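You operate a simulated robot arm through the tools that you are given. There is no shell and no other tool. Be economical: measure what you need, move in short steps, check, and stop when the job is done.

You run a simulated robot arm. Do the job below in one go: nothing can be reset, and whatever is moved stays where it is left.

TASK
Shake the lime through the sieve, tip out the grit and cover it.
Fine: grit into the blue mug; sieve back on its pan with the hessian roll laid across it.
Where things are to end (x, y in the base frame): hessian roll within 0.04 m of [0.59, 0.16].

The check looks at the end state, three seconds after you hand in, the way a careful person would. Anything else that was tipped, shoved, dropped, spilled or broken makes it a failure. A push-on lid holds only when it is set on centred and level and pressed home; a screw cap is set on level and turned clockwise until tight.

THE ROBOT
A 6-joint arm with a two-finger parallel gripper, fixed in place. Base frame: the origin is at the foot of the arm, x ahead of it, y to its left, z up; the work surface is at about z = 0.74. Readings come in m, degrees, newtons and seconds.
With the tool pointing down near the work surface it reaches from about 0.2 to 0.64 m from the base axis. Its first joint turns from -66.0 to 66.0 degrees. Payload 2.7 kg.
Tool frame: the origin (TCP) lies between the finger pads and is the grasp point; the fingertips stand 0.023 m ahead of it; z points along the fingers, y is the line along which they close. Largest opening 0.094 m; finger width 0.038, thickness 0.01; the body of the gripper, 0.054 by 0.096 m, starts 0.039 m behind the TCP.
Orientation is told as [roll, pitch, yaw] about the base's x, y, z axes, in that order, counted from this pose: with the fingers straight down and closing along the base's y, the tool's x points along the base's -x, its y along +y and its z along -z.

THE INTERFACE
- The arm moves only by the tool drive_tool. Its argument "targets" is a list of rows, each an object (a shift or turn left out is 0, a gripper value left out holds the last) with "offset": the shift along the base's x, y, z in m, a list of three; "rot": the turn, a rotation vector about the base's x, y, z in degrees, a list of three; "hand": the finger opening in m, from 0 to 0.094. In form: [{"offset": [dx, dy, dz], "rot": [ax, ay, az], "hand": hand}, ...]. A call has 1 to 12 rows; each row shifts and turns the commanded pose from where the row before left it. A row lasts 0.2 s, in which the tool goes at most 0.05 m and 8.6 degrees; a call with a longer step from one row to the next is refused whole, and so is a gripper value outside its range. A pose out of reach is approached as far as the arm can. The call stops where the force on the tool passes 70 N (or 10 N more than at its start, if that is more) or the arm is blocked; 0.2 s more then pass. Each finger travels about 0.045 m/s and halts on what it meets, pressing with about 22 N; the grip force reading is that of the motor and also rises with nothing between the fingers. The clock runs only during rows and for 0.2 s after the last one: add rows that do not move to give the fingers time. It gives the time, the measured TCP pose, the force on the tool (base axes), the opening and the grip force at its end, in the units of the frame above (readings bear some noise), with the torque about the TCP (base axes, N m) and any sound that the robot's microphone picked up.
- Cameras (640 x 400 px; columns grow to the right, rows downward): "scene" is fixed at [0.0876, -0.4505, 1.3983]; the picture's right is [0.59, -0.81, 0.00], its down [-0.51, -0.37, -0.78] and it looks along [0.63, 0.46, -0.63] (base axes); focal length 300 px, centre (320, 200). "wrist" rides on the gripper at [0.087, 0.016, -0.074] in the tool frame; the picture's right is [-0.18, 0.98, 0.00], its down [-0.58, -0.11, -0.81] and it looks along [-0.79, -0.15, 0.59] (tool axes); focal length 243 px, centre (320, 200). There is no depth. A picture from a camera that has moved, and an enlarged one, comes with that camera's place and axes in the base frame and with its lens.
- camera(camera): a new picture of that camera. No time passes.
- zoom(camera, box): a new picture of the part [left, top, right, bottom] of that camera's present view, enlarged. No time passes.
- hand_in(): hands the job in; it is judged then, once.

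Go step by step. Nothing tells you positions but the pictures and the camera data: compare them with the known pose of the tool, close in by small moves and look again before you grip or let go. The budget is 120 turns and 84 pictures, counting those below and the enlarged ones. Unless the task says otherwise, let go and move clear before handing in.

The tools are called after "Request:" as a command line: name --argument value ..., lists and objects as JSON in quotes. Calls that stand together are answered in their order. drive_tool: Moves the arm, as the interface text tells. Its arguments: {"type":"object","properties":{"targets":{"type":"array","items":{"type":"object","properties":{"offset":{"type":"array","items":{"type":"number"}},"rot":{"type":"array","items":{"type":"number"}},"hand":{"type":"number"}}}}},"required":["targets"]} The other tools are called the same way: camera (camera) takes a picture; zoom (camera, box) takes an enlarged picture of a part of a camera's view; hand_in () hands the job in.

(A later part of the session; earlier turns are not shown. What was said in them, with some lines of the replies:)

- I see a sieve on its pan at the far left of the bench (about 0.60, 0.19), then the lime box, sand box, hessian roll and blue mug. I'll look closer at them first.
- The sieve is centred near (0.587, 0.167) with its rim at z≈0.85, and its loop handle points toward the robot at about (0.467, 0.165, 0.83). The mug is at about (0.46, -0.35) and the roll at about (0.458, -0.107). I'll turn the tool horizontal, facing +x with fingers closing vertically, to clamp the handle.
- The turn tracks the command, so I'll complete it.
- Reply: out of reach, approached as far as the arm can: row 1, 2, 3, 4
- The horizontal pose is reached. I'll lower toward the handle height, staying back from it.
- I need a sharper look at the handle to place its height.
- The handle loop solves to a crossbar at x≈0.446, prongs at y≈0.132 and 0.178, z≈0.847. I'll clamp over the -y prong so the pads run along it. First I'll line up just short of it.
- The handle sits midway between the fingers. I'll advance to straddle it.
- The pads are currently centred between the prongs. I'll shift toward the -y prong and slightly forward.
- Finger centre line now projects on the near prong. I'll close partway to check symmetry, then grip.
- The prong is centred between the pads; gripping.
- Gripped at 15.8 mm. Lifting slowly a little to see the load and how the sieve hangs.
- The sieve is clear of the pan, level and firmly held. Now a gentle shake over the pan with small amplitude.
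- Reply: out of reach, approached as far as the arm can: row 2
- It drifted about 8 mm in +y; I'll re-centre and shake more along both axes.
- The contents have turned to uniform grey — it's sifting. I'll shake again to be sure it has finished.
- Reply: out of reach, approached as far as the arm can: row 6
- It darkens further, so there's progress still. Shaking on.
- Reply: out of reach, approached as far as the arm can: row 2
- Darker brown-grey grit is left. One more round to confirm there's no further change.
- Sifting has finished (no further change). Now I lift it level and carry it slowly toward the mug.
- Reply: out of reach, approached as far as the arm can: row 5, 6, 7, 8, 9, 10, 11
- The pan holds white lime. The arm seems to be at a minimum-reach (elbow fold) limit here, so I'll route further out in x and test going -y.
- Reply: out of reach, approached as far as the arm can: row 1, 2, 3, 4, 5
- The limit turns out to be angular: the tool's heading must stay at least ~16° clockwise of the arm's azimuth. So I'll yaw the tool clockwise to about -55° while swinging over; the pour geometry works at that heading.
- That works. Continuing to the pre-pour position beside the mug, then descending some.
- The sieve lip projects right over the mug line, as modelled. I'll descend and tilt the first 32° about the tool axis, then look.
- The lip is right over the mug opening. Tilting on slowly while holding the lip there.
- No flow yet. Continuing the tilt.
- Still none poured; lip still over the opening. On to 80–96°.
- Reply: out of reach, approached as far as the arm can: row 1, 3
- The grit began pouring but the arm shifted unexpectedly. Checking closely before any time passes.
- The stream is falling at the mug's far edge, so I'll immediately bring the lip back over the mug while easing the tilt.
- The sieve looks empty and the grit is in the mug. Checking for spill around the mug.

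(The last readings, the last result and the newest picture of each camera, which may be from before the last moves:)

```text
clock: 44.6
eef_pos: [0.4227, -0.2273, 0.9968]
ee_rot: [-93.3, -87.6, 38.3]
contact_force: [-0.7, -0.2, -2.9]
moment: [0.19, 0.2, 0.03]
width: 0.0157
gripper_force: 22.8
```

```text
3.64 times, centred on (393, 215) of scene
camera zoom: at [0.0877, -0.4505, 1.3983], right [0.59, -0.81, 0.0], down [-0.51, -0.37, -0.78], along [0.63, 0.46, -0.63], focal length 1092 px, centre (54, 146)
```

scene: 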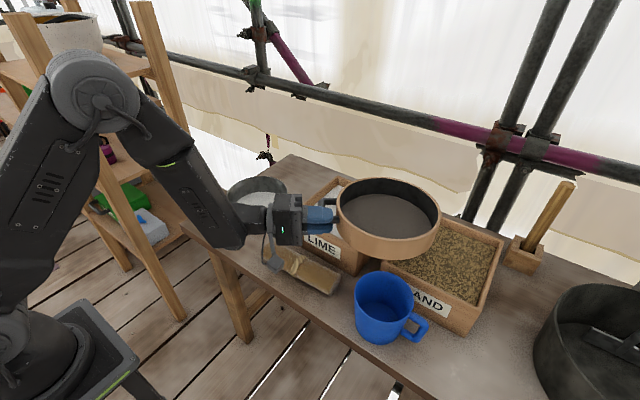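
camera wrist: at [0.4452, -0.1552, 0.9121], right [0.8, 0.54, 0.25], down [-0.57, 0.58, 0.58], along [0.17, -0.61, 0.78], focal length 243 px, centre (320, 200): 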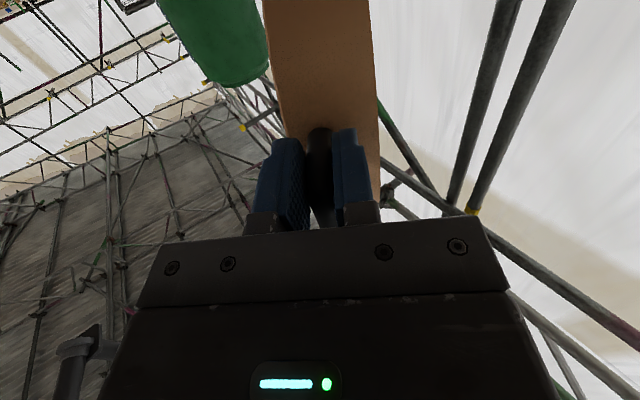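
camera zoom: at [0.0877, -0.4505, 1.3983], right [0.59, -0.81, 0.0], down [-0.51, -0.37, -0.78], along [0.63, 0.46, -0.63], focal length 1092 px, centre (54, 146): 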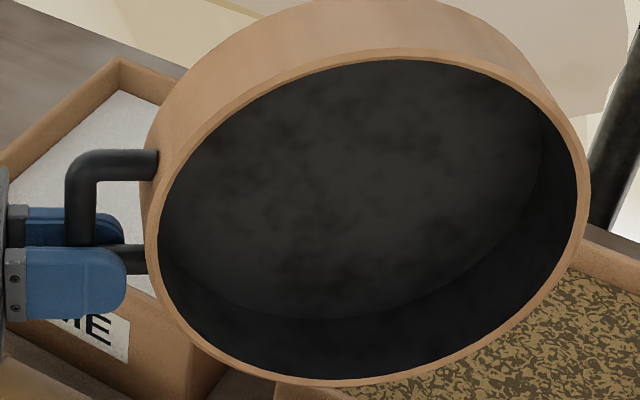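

It's empty, with grit seen in the mug. I'll wait a moment there, raise, and untilt.

Request:
drive_tool --targets '[{}, {}, {"offset": [0.005, 0.003, 0.01], "rot": [-4.59, 6.55, 0]}, {"offset": [0.005, 0.003, 0.01], "rot": [-4.59, 6.55, 0]}, {"offset": [0.005, 0.005, 0.01], "rot": [-4.59, 6.55, 0]}, {"offset": [0.005, 0.005, 0.01], "rot": [-4.59, 6.55, 0]}, {"offset": [0.005, 0.005, 0.005], "rot": [-4.59, 6.55, 0]}, {"offset": [0.005, 0.005, 0], "rot": [-4.59, 6.55, 0]}, {"rot": [-4.59, 6.55, 0]}, {"rot": [-4.59, 6.55, 0]}, {"rot": [-4.59, 6.55, 0]}, {"rot": [-4.59, 6.55, 0]}]'

Request:
camera --camera "scene"

```text
clock: 47.2
eef_pos: [0.4527, -0.2016, 1.0416]
ee_rot: [-90.1, -7.4, 35.2]
contact_force: [0.2, -0.4, -2.1]
moment: [0.21, 0.21, 0.01]
width: 0.0161
gripper_force: 21.8
```

```text
42 pictures are left
```

scene: 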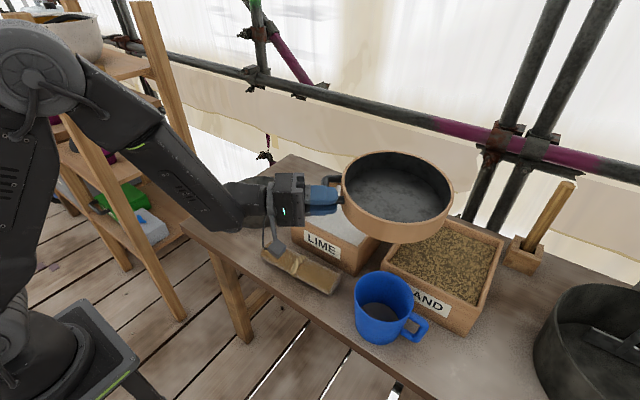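

The sieve is empty and level again. Carrying it back, reversing the route.

Request:
drive_tool --targets '[{"rot": [-4.25, 6.06, 0]}, {"offset": [0, 0.03, 0]}, {"offset": [0, 0.04, 0]}, {"offset": [0, 0.04, 0]}, {"offset": [0.005, 0.04, 0]}, {"offset": [0.005, 0.04, 0]}, {"offset": [0.005, 0.04, 0]}, {"offset": [0.0, 0.04, 0]}, {"offset": [0, 0.03, 0]}, {"offset": [0, 0.03, 0]}, {"offset": [0, 0.02, 0]}, {}]'

Request:
drive_tool --targets '[{"rot": [0, 0, 5.5]}, {"rot": [0, 0, 5.5]}, {"rot": [0, 0, 5.5]}, {"rot": [0, 0, 5.5]}, {"rot": [0, 0, 5.5]}, {"rot": [0, 0, 5.5]}, {"rot": [0, 0, 5.5]}, {"rot": [0, 0, 5.5]}, {"rot": [0, 0, 5.5]}, {"rot": [0, 0, 5.0]}, {}]'

Request:
camera --camera "scene"

```text
clock: 49.8
eef_pos: [0.4669, 0.1503, 1.0416]
ee_rot: [-90.2, 0.0, 35.2]
contact_force: [-0.4, 0.9, -2.5]
moment: [0.18, 0.25, -0.02]
width: 0.0157
gripper_force: 22.3
```

```text
clock: 52.2
eef_pos: [0.4663, 0.1497, 1.0417]
ee_rot: [-89.9, -0.3, 89.7]
contact_force: [0.0, -0.7, -1.4]
moment: [-0.08, 0.28, -0.02]
width: 0.0161
gripper_force: 22.3
```

```text
41 pictures are left
```

scene: 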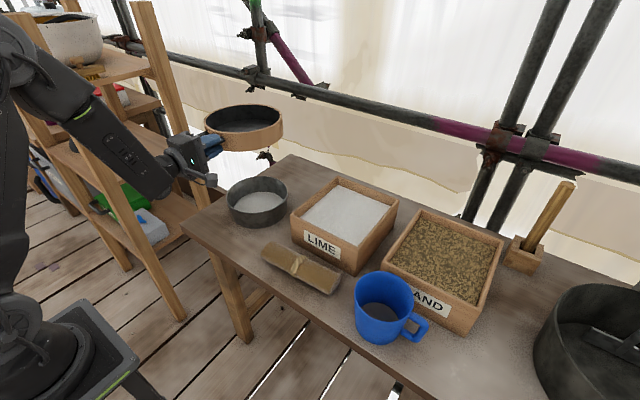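

Now lowering to the hover pose above the pan.

Request:
drive_tool --targets '[{"offset": [-0.003, -0.003, -0.04]}, {"offset": [-0.003, -0.005, -0.04]}, {"offset": [-0.003, -0.005, -0.04]}, {"offset": [-0.003, -0.004, -0.03]}, {"offset": [0, -0.004, -0.02], "rot": [0, 0, 0.2]}, {}]'

Request:
zoom --camera "scene" --box '[168, 140, 328, 240]'

```text
clock: 53.6
eef_pos: [0.4556, 0.1277, 0.8724]
ee_rot: [-90.1, -0.1, 89.9]
contact_force: [0.1, 0.6, -2.3]
moment: [-0.1, 0.33, -0.01]
width: 0.0157
gripper_force: 21.9
```

```text
4.00 times, centred on (248, 190) of scene
camera zoom: at [0.0876, -0.4505, 1.3983], right [0.59, -0.81, 0.0], down [-0.51, -0.37, -0.78], along [0.63, 0.46, -0.63], focal length 1201 px, centre (608, 240)
```

zoom: 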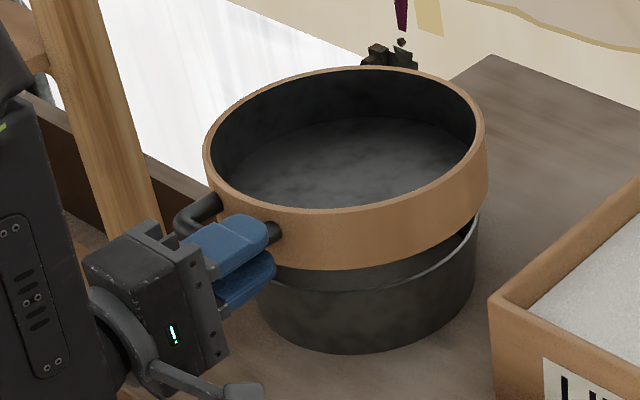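

Nearly identical to the lift-off view. A small correction, then lower gently onto the pan.

Request:
drive_tool --targets '[{"offset": [-0.0015, 0.001, -0.008]}, {"offset": [0, 0, -0.008]}, {"offset": [0, 0, -0.006]}, {"offset": [0, 0, -0.004]}, {}]'

Request:
zoom --camera "scene" --box '[168, 140, 328, 240]'

```text
clock: 54.8
eef_pos: [0.4544, 0.1299, 0.8449]
ee_rot: [-90.2, -0.3, 90.0]
contact_force: [-0.1, 0.7, -0.2]
moment: [0.05, 0.05, -0.02]
width: 0.0158
gripper_force: 21.8
```

```text
4.00 times, centred on (248, 190) of scene
camera zoom: at [0.0876, -0.4505, 1.3983], right [0.59, -0.81, 0.0], down [-0.51, -0.37, -0.78], along [0.63, 0.46, -0.63], focal length 1201 px, centre (608, 240)
```

zoom: 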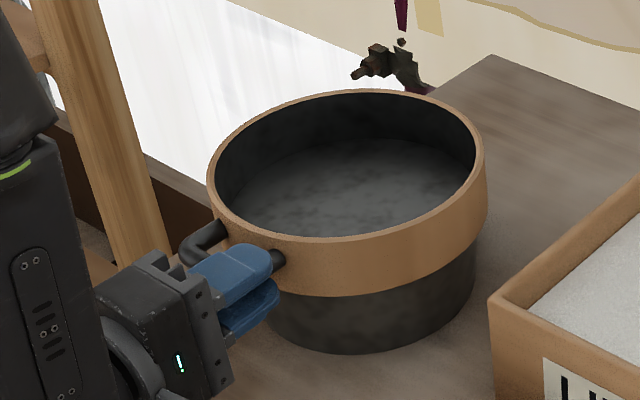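

Contact is just starting; pressing the last 2–3 mm home gently.

Request:
drive_tool --targets '[{"offset": [0, 0, -0.0015]}, {"offset": [0, 0, -0.001]}, {}]'

Request:
zoom --camera "scene" --box '[168, 140, 328, 240]'

```text
clock: 55.6
eef_pos: [0.4538, 0.1303, 0.8419]
ee_rot: [-90.0, -0.1, 89.9]
contact_force: [0.4, -0.2, 0.4]
moment: [0.13, -0.04, -0.11]
width: 0.0161
gripper_force: 22.2
```

```text
4.00 times, centred on (248, 190) of scene
camera zoom: at [0.0876, -0.4505, 1.3983], right [0.59, -0.81, 0.0], down [-0.51, -0.37, -0.78], along [0.63, 0.46, -0.63], focal length 1201 px, centre (608, 240)
```

zoom: 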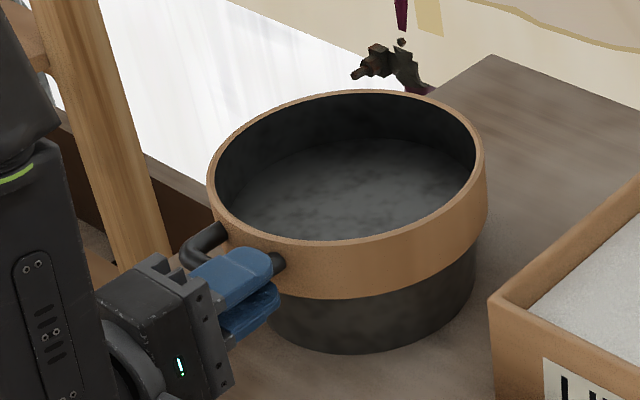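

It's seated at the original height, offset ~2 mm in y. I'll relieve that and release.

Request:
drive_tool --targets '[{"offset": [0, -0.002, 0]}, {}]'

Request:
drive_tool --targets '[{"hand": 0.03}, {"hand": 0.06}, {"hand": 0.08}, {"hand": 0.094}, {"hand": 0.094}, {"hand": 0.094}]'

Request:
zoom --camera "scene" --box '[168, 140, 328, 240]'

```text
clock: 56.2
eef_pos: [0.4528, 0.127, 0.8428]
ee_rot: [-90.1, -0.2, 89.8]
contact_force: [-0.1, -0.1, -1.4]
moment: [0.0, 0.06, 0.12]
width: 0.0156
gripper_force: 22.4
```

```text
clock: 57.6
eef_pos: [0.4536, 0.1284, 0.8433]
ee_rot: [-90.0, -0.1, 89.8]
contact_force: [-0.4, 0.9, 0.1]
moment: [0.02, -0.01, -0.02]
width: 0.094
gripper_force: 0.0
```

```text
4.00 times, centred on (248, 190) of scene
camera zoom: at [0.0876, -0.4505, 1.3983], right [0.59, -0.81, 0.0], down [-0.51, -0.37, -0.78], along [0.63, 0.46, -0.63], focal length 1201 px, centre (608, 240)
```

zoom: 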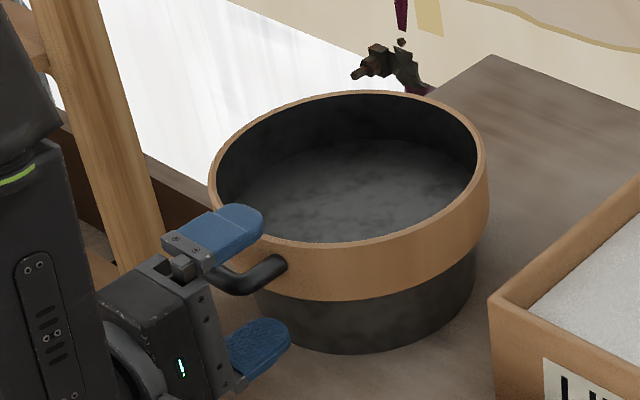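

The sieve is back just as before. Now withdraw straight back, rise and return the tool to pointing down.

Request:
drive_tool --targets '[{"offset": [-0.02, 0, 0]}, {"offset": [-0.02, 0, 0]}, {"offset": [-0.015, 0.01, 0]}, {"offset": [0, 0.02, 0.02]}, {"offset": [0, 0.02, 0.04]}, {"offset": [0, 0, 0.05]}, {"offset": [0, 0, 0.05]}, {"offset": [0, 0, 0.05]}, {"offset": [0, 0, 0.04]}, {}]'

Request:
zoom --camera "scene" --box '[248, 225, 352, 305]'

Request:
camera --camera "scene"

```text
clock: 59.8
eef_pos: [0.3968, 0.1766, 1.0946]
ee_rot: [-90.1, -0.1, 89.8]
contact_force: [-1.6, -0.7, -0.3]
moment: [0.01, -0.02, 0.0]
width: 0.0941
gripper_force: 0.1
```

```text
5.00 times, centred on (300, 265) of scene
camera zoom: at [0.0876, -0.4505, 1.3983], right [0.59, -0.81, 0.0], down [-0.51, -0.37, -0.78], along [0.63, 0.46, -0.63], focal length 1502 px, centre (420, -125)
```

zoom: 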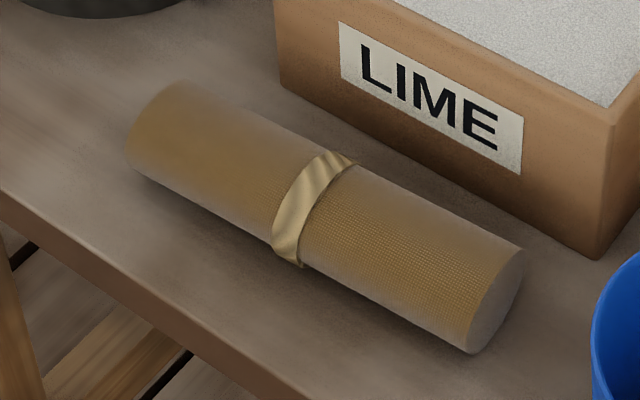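

```text
35 pictures are left
```

scene: 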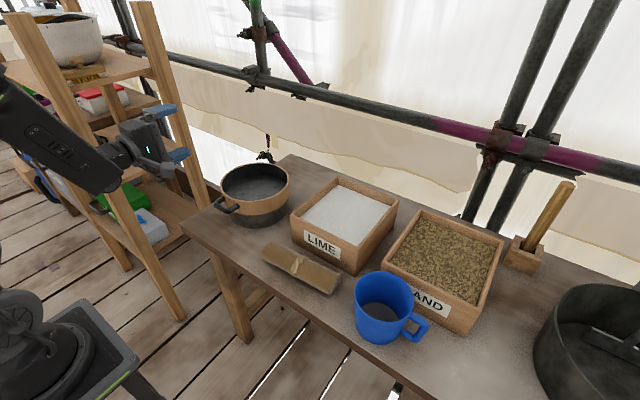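

Roll axis runs from about (0.456, -0.00) to (0.4715, -0.217), about 0.05 m thick. A +90° pitch gives tool-down with fingers closing along x, which suits the roll.

Request:
drive_tool --targets '[{"rot": [0, 8.18, 0]}, {"rot": [0, 8.18, 0]}, {"rot": [0, 8.18, 0]}, {"rot": [0, 8.18, 0]}, {"rot": [0, 8.18, 0]}, {"rot": [0, 8.18, 0]}, {"rot": [0, 8.18, 0]}, {"rot": [0, 8.18, 0]}, {"rot": [0, 8.18, 0]}, {"rot": [0, 8.18, 0]}, {"rot": [0, 8.2, 0]}, {}]'

Request:
drive_tool --targets '[{"offset": [0.01, -0.04, 0]}, {"offset": [0.01, -0.04, 0]}, {"offset": [0.01, -0.04, 0]}, {"offset": [0.01, -0.04, 0]}, {"offset": [0.01, -0.04, -0.02]}, {"offset": [0.01, -0.04, -0.02]}, {"offset": [0.008, -0.045, -0.02]}, {"offset": [0, 0, -0.02]}, {}]'

Request:
camera --camera "wrist"

```text
clock: 62.4
eef_pos: [0.3984, 0.1767, 1.094]
ee_rot: [0.0, 0.1, 89.9]
contact_force: [-0.4, 0.2, -1.1]
moment: [-0.02, 0.01, 0.0]
width: 0.0942
gripper_force: 0.1
```

```text
clock: 64.4
eef_pos: [0.4668, -0.1081, 1.0126]
ee_rot: [-0.1, 0.1, 89.9]
contact_force: [0.1, 0.4, -0.3]
moment: [0.02, -0.01, 0.01]
width: 0.094
gripper_force: 0.0
```

```text
34 pictures are left
camera wrist: at [0.4504, -0.1956, 1.0876], right [-0.98, 0.19, 0.0], down [0.11, 0.58, 0.81], along [0.15, 0.79, -0.59], focal length 243 px, centre (320, 200)
```

wrist: 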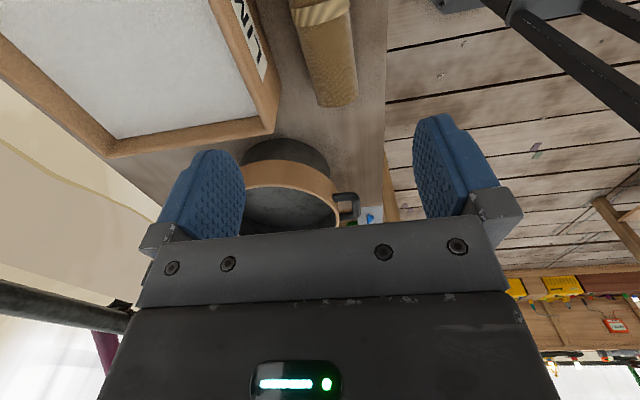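

The roll's centre solves to about (0.467, -0.107), directly beneath the TCP, angled ~4°. Turning 4° and descending to just above it.

Request:
drive_tool --targets '[{"rot": [0, 0, 4], "offset": [0, 0, -0.03]}, {"offset": [0, 0, -0.04]}, {"offset": [0, 0, -0.04]}, {"offset": [0, 0, -0.04]}, {"offset": [0, 0, -0.02]}, {}]'

Request:
camera --camera "wrist"

Request:
zoom --camera "scene" --box '[230, 200, 390, 300]'

```text
clock: 65.8
eef_pos: [0.4668, -0.1085, 0.8426]
ee_rot: [-0.1, 0.2, 93.9]
contact_force: [0.1, -0.6, 0.9]
moment: [-0.02, 0.0, -0.02]
width: 0.0941
gripper_force: 0.0
```

```text
33 pictures are left
camera wrist: at [0.4562, -0.1951, 0.9175], right [-0.99, 0.12, 0.0], down [0.07, 0.59, 0.81], along [0.1, 0.8, -0.59], focal length 243 px, centre (320, 200)
```

wrist: 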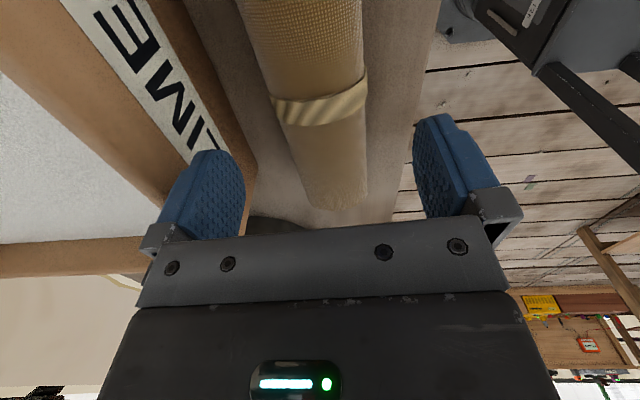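

```text
4.00 times, centred on (310, 250) of scene
camera zoom: at [0.0876, -0.4505, 1.3983], right [0.59, -0.81, 0.0], down [-0.51, -0.37, -0.78], along [0.63, 0.46, -0.63], focal length 1201 px, centre (360, 0)
```

zoom: 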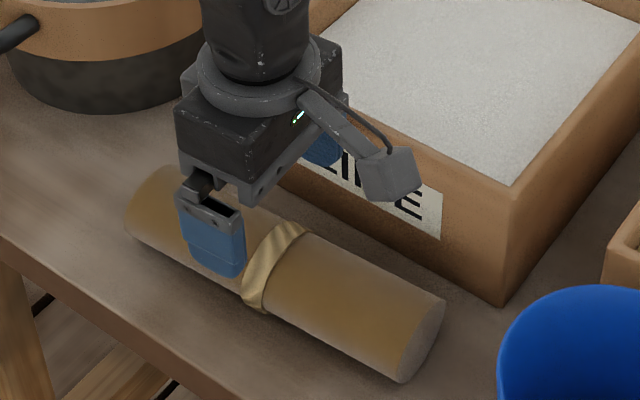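

Roll band projects exactly below the TCP, and the fingers straddle it. Descending to grasp height.

Request:
drive_tool --targets '[{"offset": [0, 0, -0.025]}, {"offset": [0, 0, -0.025]}, {"offset": [0, 0, -0.018]}, {}]'

Request:
camera --camera "wrist"

```text
clock: 66.8
eef_pos: [0.4673, -0.1083, 0.7758]
ee_rot: [-0.1, 0.3, 93.9]
contact_force: [0.3, 0.2, 0.1]
moment: [0.05, 0.01, -0.01]
width: 0.094
gripper_force: 0.1
```

```text
31 pictures are left
camera wrist: at [0.4566, -0.1948, 0.8498], right [-0.99, 0.12, 0.0], down [0.07, 0.59, 0.81], along [0.1, 0.8, -0.59], focal length 243 px, centre (320, 200)
```

wrist: 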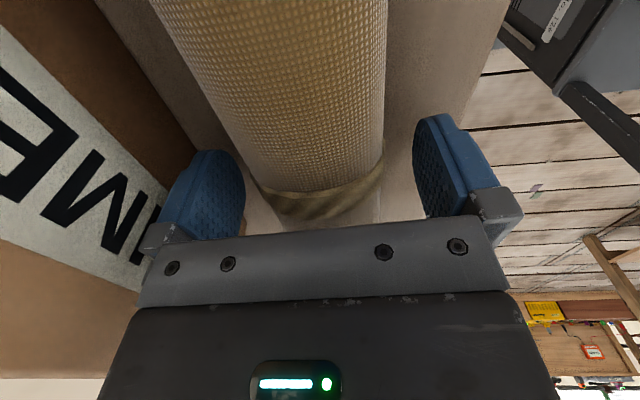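

Well aligned; closing on the roll.

Request:
drive_tool --targets '[{"hand": 0.055}, {"hand": 0.045}, {"hand": 0.03}, {"hand": 0.02}, {"hand": 0.02}, {"hand": 0.02}]'

Request:
drive_tool --targets '[{"offset": [0, 0, 0.01]}, {"offset": [0, 0, 0.02]}, {"offset": [0, 0, 0.03]}, {}]'

Request:
zoom --camera "scene" --box '[230, 180, 390, 300]'

```text
clock: 68.2
eef_pos: [0.4668, -0.1068, 0.7749]
ee_rot: [0.0, 0.1, 93.9]
contact_force: [0.4, 0.5, 0.7]
moment: [-0.01, 0.06, -0.1]
width: 0.0558
gripper_force: 21.9
```

```text
clock: 69.2
eef_pos: [0.467, -0.1062, 0.8365]
ee_rot: [0.0, 0.1, 93.9]
contact_force: [0.3, 0.8, -3.2]
moment: [0.05, 0.01, 0.01]
width: 0.0563
gripper_force: 22.6
```

```text
3.33 times, centred on (310, 240) of scene
camera zoom: at [0.0876, -0.4505, 1.3983], right [0.59, -0.81, 0.0], down [-0.51, -0.37, -0.78], along [0.63, 0.46, -0.63], focal length 1001 px, centre (353, 67)
```

zoom: 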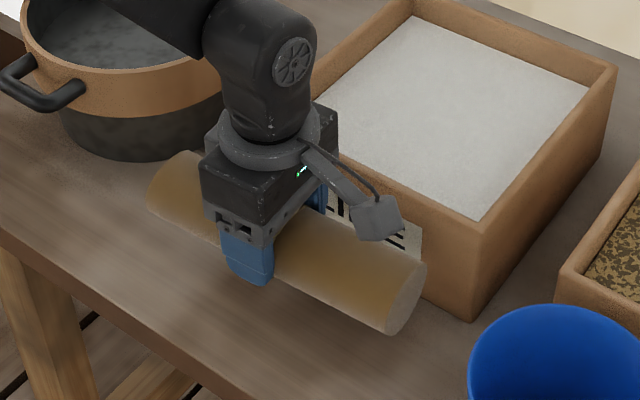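

The roll is held at its balance point. Lifting and carrying it over the sieve.

Request:
drive_tool --targets '[{"offset": [0, 0, 0.05]}, {"offset": [0, 0, 0.05]}, {"offset": [0, 0, 0.05]}, {"offset": [0.01, 0.03, 0]}, {"offset": [0.02, 0.04, 0]}, {"offset": [0.02, 0.04, 0]}, {"offset": [0.02, 0.04, 0]}, {"offset": [0.02, 0.04, 0]}, {"offset": [0.02, 0.04, 0]}, {"offset": [0.01, 0.033, 0]}, {}, {}]'

Request:
zoom --camera "scene" --box '[168, 100, 328, 240]'

Request:
camera --camera "wrist"

```text
clock: 71.8
eef_pos: [0.5873, 0.1557, 0.9848]
ee_rot: [-0.1, 0.3, 93.8]
contact_force: [0.4, -0.5, -2.2]
moment: [-0.01, 0.03, 0.03]
width: 0.0562
gripper_force: 21.7
```

```text
2.86 times, centred on (248, 170) of scene
camera zoom: at [0.0877, -0.4504, 1.3983], right [0.59, -0.81, 0.0], down [-0.51, -0.37, -0.78], along [0.63, 0.46, -0.63], focal length 858 px, centre (526, 286)
```

zoom: 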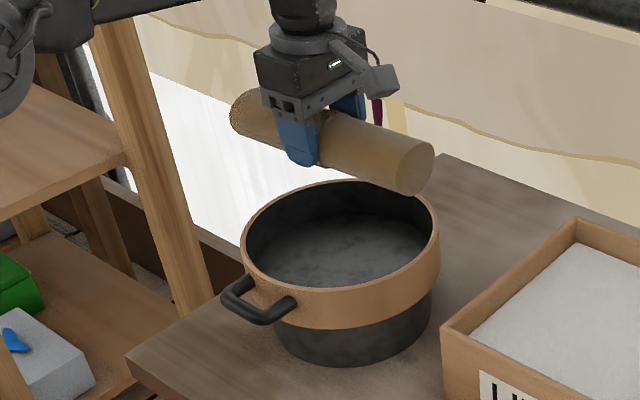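

```text
28 pictures are left
camera wrist: at [0.5774, 0.0676, 1.0603], right [-0.99, 0.12, 0.0], down [0.07, 0.59, 0.8], along [0.1, 0.8, -0.59], focal length 243 px, centre (320, 200)
```

wrist: 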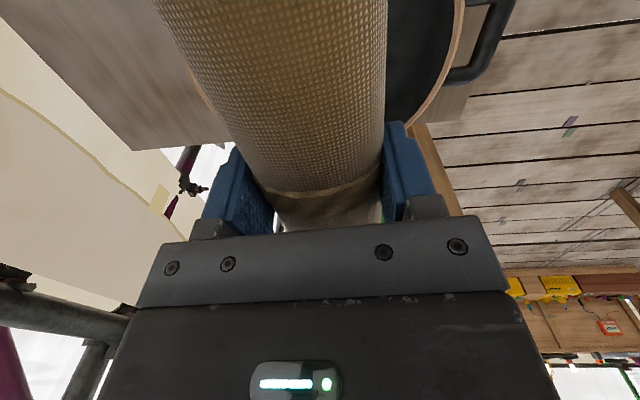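

Sieve centre works out at about (0.588, 0.155) and the roll (≈0.22 m) is centred over it. Lowering to just above the rim.

Request:
drive_tool --targets '[{"offset": [0, 0, -0.03]}, {"offset": [0, 0, -0.025]}, {"offset": [0, 0, -0.015]}, {}]'

Request:
zoom --camera "scene" --box '[188, 130, 316, 230]'

```text
clock: 72.8
eef_pos: [0.5871, 0.1555, 0.9157]
ee_rot: [-0.2, 0.1, 93.8]
contact_force: [-0.4, -0.1, -3.1]
moment: [0.01, -0.02, 0.02]
width: 0.0558
gripper_force: 22.4
```

```text
4.00 times, centred on (252, 180) of scene
camera zoom: at [0.0877, -0.4505, 1.3983], right [0.59, -0.81, 0.0], down [-0.51, -0.37, -0.78], along [0.63, 0.46, -0.63], focal length 1201 px, centre (592, 280)
```

zoom: 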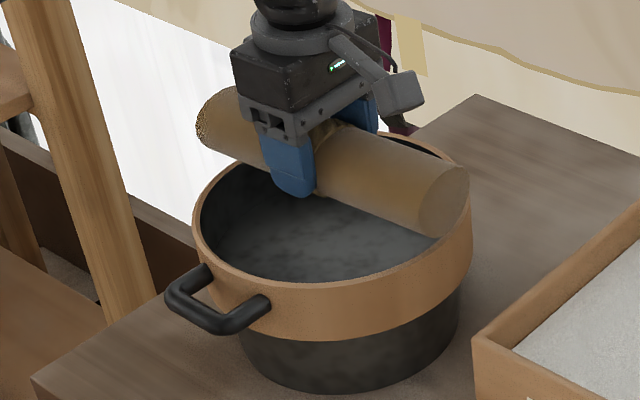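

Both ends overhang the rim evenly. Lowering in small steps until it rests.

Request:
drive_tool --targets '[{"offset": [0, 0, -0.005]}, {"offset": [0, 0, -0.003]}, {"offset": [0, 0, -0.002]}, {}]'

Request:
drive_tool --targets '[{"offset": [0, 0, -0.002]}, {}]'

Request:
drive_tool --targets '[{"offset": [0, 0, -0.002]}, {}]'

Request:
zoom --camera "scene" --box '[188, 130, 316, 230]'

```text
clock: 73.8
eef_pos: [0.5868, 0.1549, 0.9053]
ee_rot: [-0.1, 0.1, 93.9]
contact_force: [0.9, -0.2, -2.9]
moment: [-0.01, 0.01, -0.04]
width: 0.056
gripper_force: 22.1
```

```text
clock: 74.4
eef_pos: [0.5865, 0.1547, 0.9038]
ee_rot: [-0.1, 0.3, 93.9]
contact_force: [-0.2, 0.2, -3.1]
moment: [0.0, -0.02, -0.03]
width: 0.0559
gripper_force: 21.6
```

```text
clock: 75.0
eef_pos: [0.5863, 0.1552, 0.9016]
ee_rot: [-0.1, 0.1, 93.9]
contact_force: [-0.4, -0.2, -2.9]
moment: [0.0, -0.01, 0.0]
width: 0.0558
gripper_force: 22.7
```

```text
4.00 times, centred on (252, 180) of scene
camera zoom: at [0.0877, -0.4505, 1.3983], right [0.59, -0.81, 0.0], down [-0.51, -0.37, -0.78], along [0.63, 0.46, -0.63], focal length 1201 px, centre (592, 280)
```

zoom: 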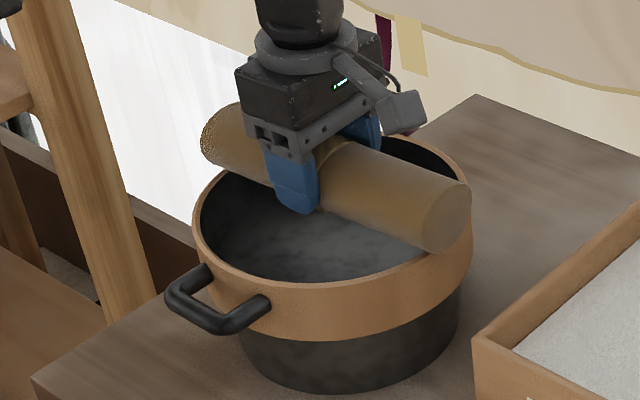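

Not touching yet; continuing down.

Request:
drive_tool --targets '[{"offset": [0, 0, -0.002]}, {}]'

Request:
drive_tool --targets '[{"offset": [0, 0, -0.002]}, {}]'

Request:
drive_tool --targets '[{"offset": [0, 0, -0.002]}, {}]'

Request:
zoom --camera "scene" --box '[188, 130, 316, 230]'

```text
clock: 75.6
eef_pos: [0.5878, 0.1538, 0.8994]
ee_rot: [-0.2, 0.2, 93.9]
contact_force: [-0.1, 0.0, -3.2]
moment: [-0.01, -0.02, -0.02]
width: 0.0558
gripper_force: 21.8
```

```text
clock: 76.2
eef_pos: [0.5857, 0.1552, 0.8967]
ee_rot: [-0.1, 0.1, 93.9]
contact_force: [-0.3, -0.4, -2.6]
moment: [0.02, 0.04, 0.02]
width: 0.0554
gripper_force: 21.9
```

```text
clock: 76.8
eef_pos: [0.5866, 0.155, 0.895]
ee_rot: [0.0, 0.1, 94.0]
contact_force: [-1.0, -0.2, 1.5]
moment: [0.01, 0.12, -0.04]
width: 0.0558
gripper_force: 21.5
```

```text
4.00 times, centred on (252, 180) of scene
camera zoom: at [0.0876, -0.4505, 1.3983], right [0.59, -0.81, 0.0], down [-0.51, -0.37, -0.78], along [0.63, 0.46, -0.63], focal length 1201 px, centre (592, 280)
```

zoom: 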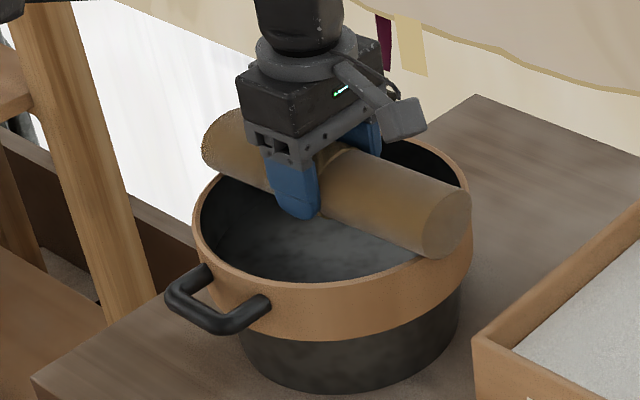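

Contact now, balanced on both ends (moment about x ≈ 0). Releasing slowly.

Request:
drive_tool --targets '[{"hand": 0.058}, {"hand": 0.062}, {"hand": 0.068}, {"hand": 0.076}, {"hand": 0.086}, {"hand": 0.094}, {}, {}]'

Request:
zoom --camera "scene" --box '[188, 130, 316, 230]'

Request:
camera --camera "wrist"

```text
clock: 78.6
eef_pos: [0.5872, 0.1547, 0.8952]
ee_rot: [-0.1, 0.0, 93.9]
contact_force: [0.5, 0.5, 0.3]
moment: [0.01, 0.06, 0.02]
width: 0.094
gripper_force: 0.1
```

```text
4.00 times, centred on (252, 180) of scene
camera zoom: at [0.0876, -0.4505, 1.3983], right [0.59, -0.81, 0.0], down [-0.51, -0.37, -0.78], along [0.63, 0.46, -0.63], focal length 1201 px, centre (592, 280)
```

zoom: 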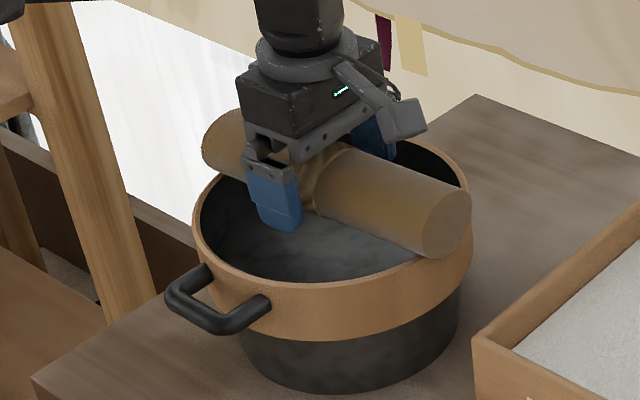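

```text
23 pictures are left
camera wrist: at [0.5764, 0.0677, 0.97], right [-0.99, 0.12, 0.0], down [0.07, 0.59, 0.81], along [0.1, 0.8, -0.59], focal length 243 px, centre (320, 200)
```

wrist: 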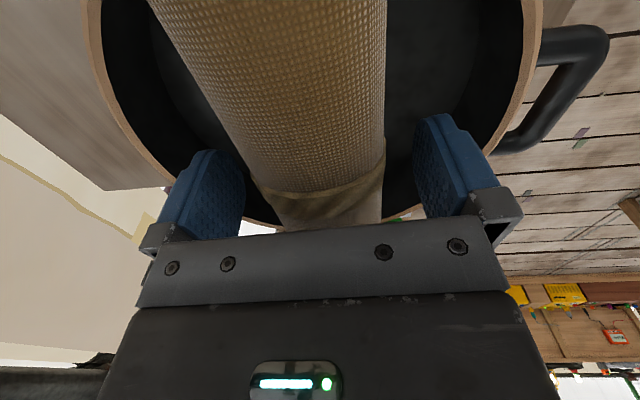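

The roll stays put across the rim. Rising straight up and clear, then inspecting.

Request:
drive_tool --targets '[{"offset": [0, 0, 0.015]}, {"offset": [0, 0, 0.025]}, {"offset": [0, 0, 0.04]}, {"offset": [0, 0, 0.05]}, {"offset": [-0.02, -0.03, 0.04]}, {"offset": [-0.03, -0.04, 0]}, {"offset": [-0.03, -0.04, 0]}, {"offset": [-0.02, -0.04, 0]}, {}]'

Request:
zoom --camera "scene" --box '[188, 130, 316, 230]'

Request:
camera --camera "wrist"

Request:
camera --camera "scene"

```text
refused: row 5 steps farther than a row can; nothing moved
```

```text
4.00 times, centred on (252, 180) of scene
camera zoom: at [0.0876, -0.4505, 1.3983], right [0.59, -0.81, 0.0], down [-0.51, -0.37, -0.78], along [0.63, 0.46, -0.63], focal length 1201 px, centre (592, 280)
```

zoom: 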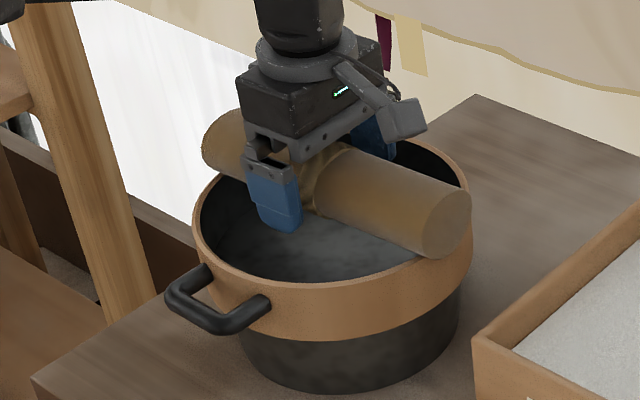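

```text
21 pictures are left
camera wrist: at [0.5764, 0.0677, 0.97], right [-0.99, 0.12, 0.0], down [0.07, 0.59, 0.81], along [0.1, 0.8, -0.59], focal length 243 px, centre (320, 200)
```

wrist: 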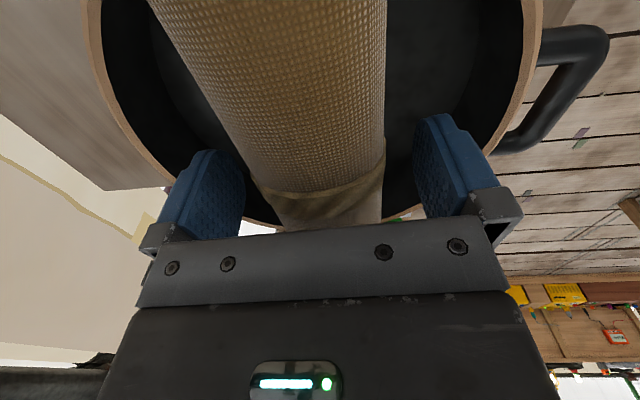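

```text
20 pictures are left
```

scene: 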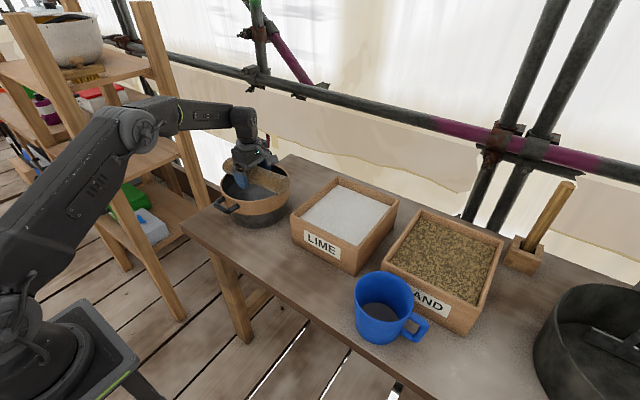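

That call was refused for one long step; repeating with shorter rows.

Request:
drive_tool --targets '[{"offset": [0, 0, 0.015]}, {"offset": [0, 0, 0.025]}, {"offset": [0, 0, 0.04]}, {"offset": [0, 0, 0.045]}, {"offset": [0, 0, 0.045]}, {"offset": [-0.02, -0.04, 0]}, {"offset": [-0.02, -0.04, 0]}, {"offset": [-0.02, -0.04, 0]}, {"offset": [-0.02, -0.04, 0]}, {}]'

Request:
zoom --camera "scene" --box '[188, 130, 316, 230]'

Request:
camera --camera "wrist"

```text
clock: 80.8
eef_pos: [0.5058, -0.0037, 1.0646]
ee_rot: [0.0, 0.1, 93.9]
contact_force: [0.6, 1.0, -0.3]
moment: [0.04, 0.0, 0.0]
width: 0.094
gripper_force: 0.1
```

```text
4.00 times, centred on (252, 180) of scene
camera zoom: at [0.0876, -0.4505, 1.3983], right [0.59, -0.81, 0.0], down [-0.51, -0.37, -0.78], along [0.63, 0.46, -0.63], focal length 1201 px, centre (592, 280)
```

zoom: 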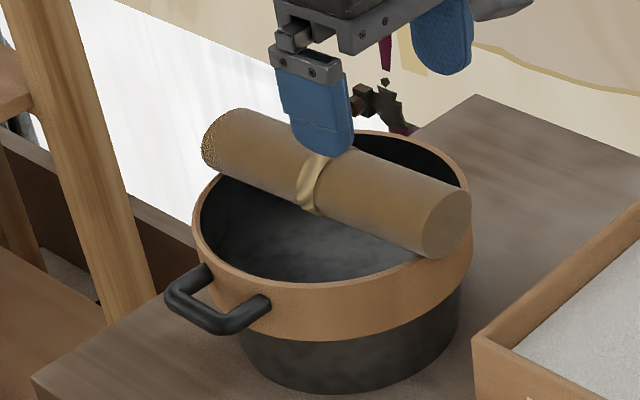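

```text
18 pictures are left
camera wrist: at [0.496, -0.0917, 1.1392], right [-0.99, 0.12, 0.0], down [0.07, 0.59, 0.81], along [0.1, 0.8, -0.59], focal length 243 px, centre (320, 200)
```

wrist: 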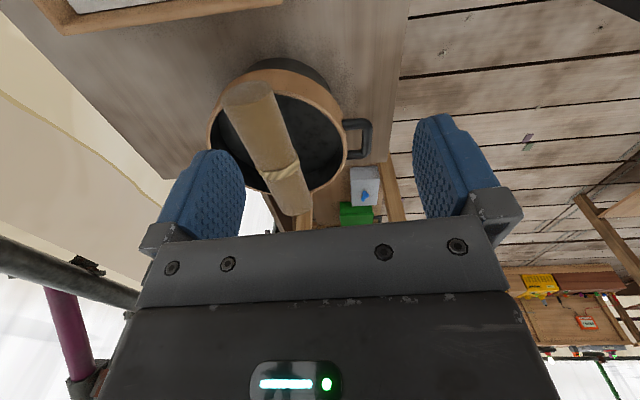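

The sieve is back on its pan with the lime beneath, the roll lies across it near (0.587, 0.155), and the mug is upright with the grit in it. The gripper is clear, so I'm handing in.

Request:
hand_in

```text
The job is handed in.
```

I've handed the job in: the lime is sifted into the pan and the grit tipped into the blue mug. The sieve is back on its pan with the hessian roll across it at about (0.587, 0.155), and the gripper is clear.

While tipping, the arm jumped about 5 cm and the last of the grit ran at the mug's far edge for a moment. I saw no spill in the pictures, but the bench just behind the mug was hidden from view, so a little may have landed there.
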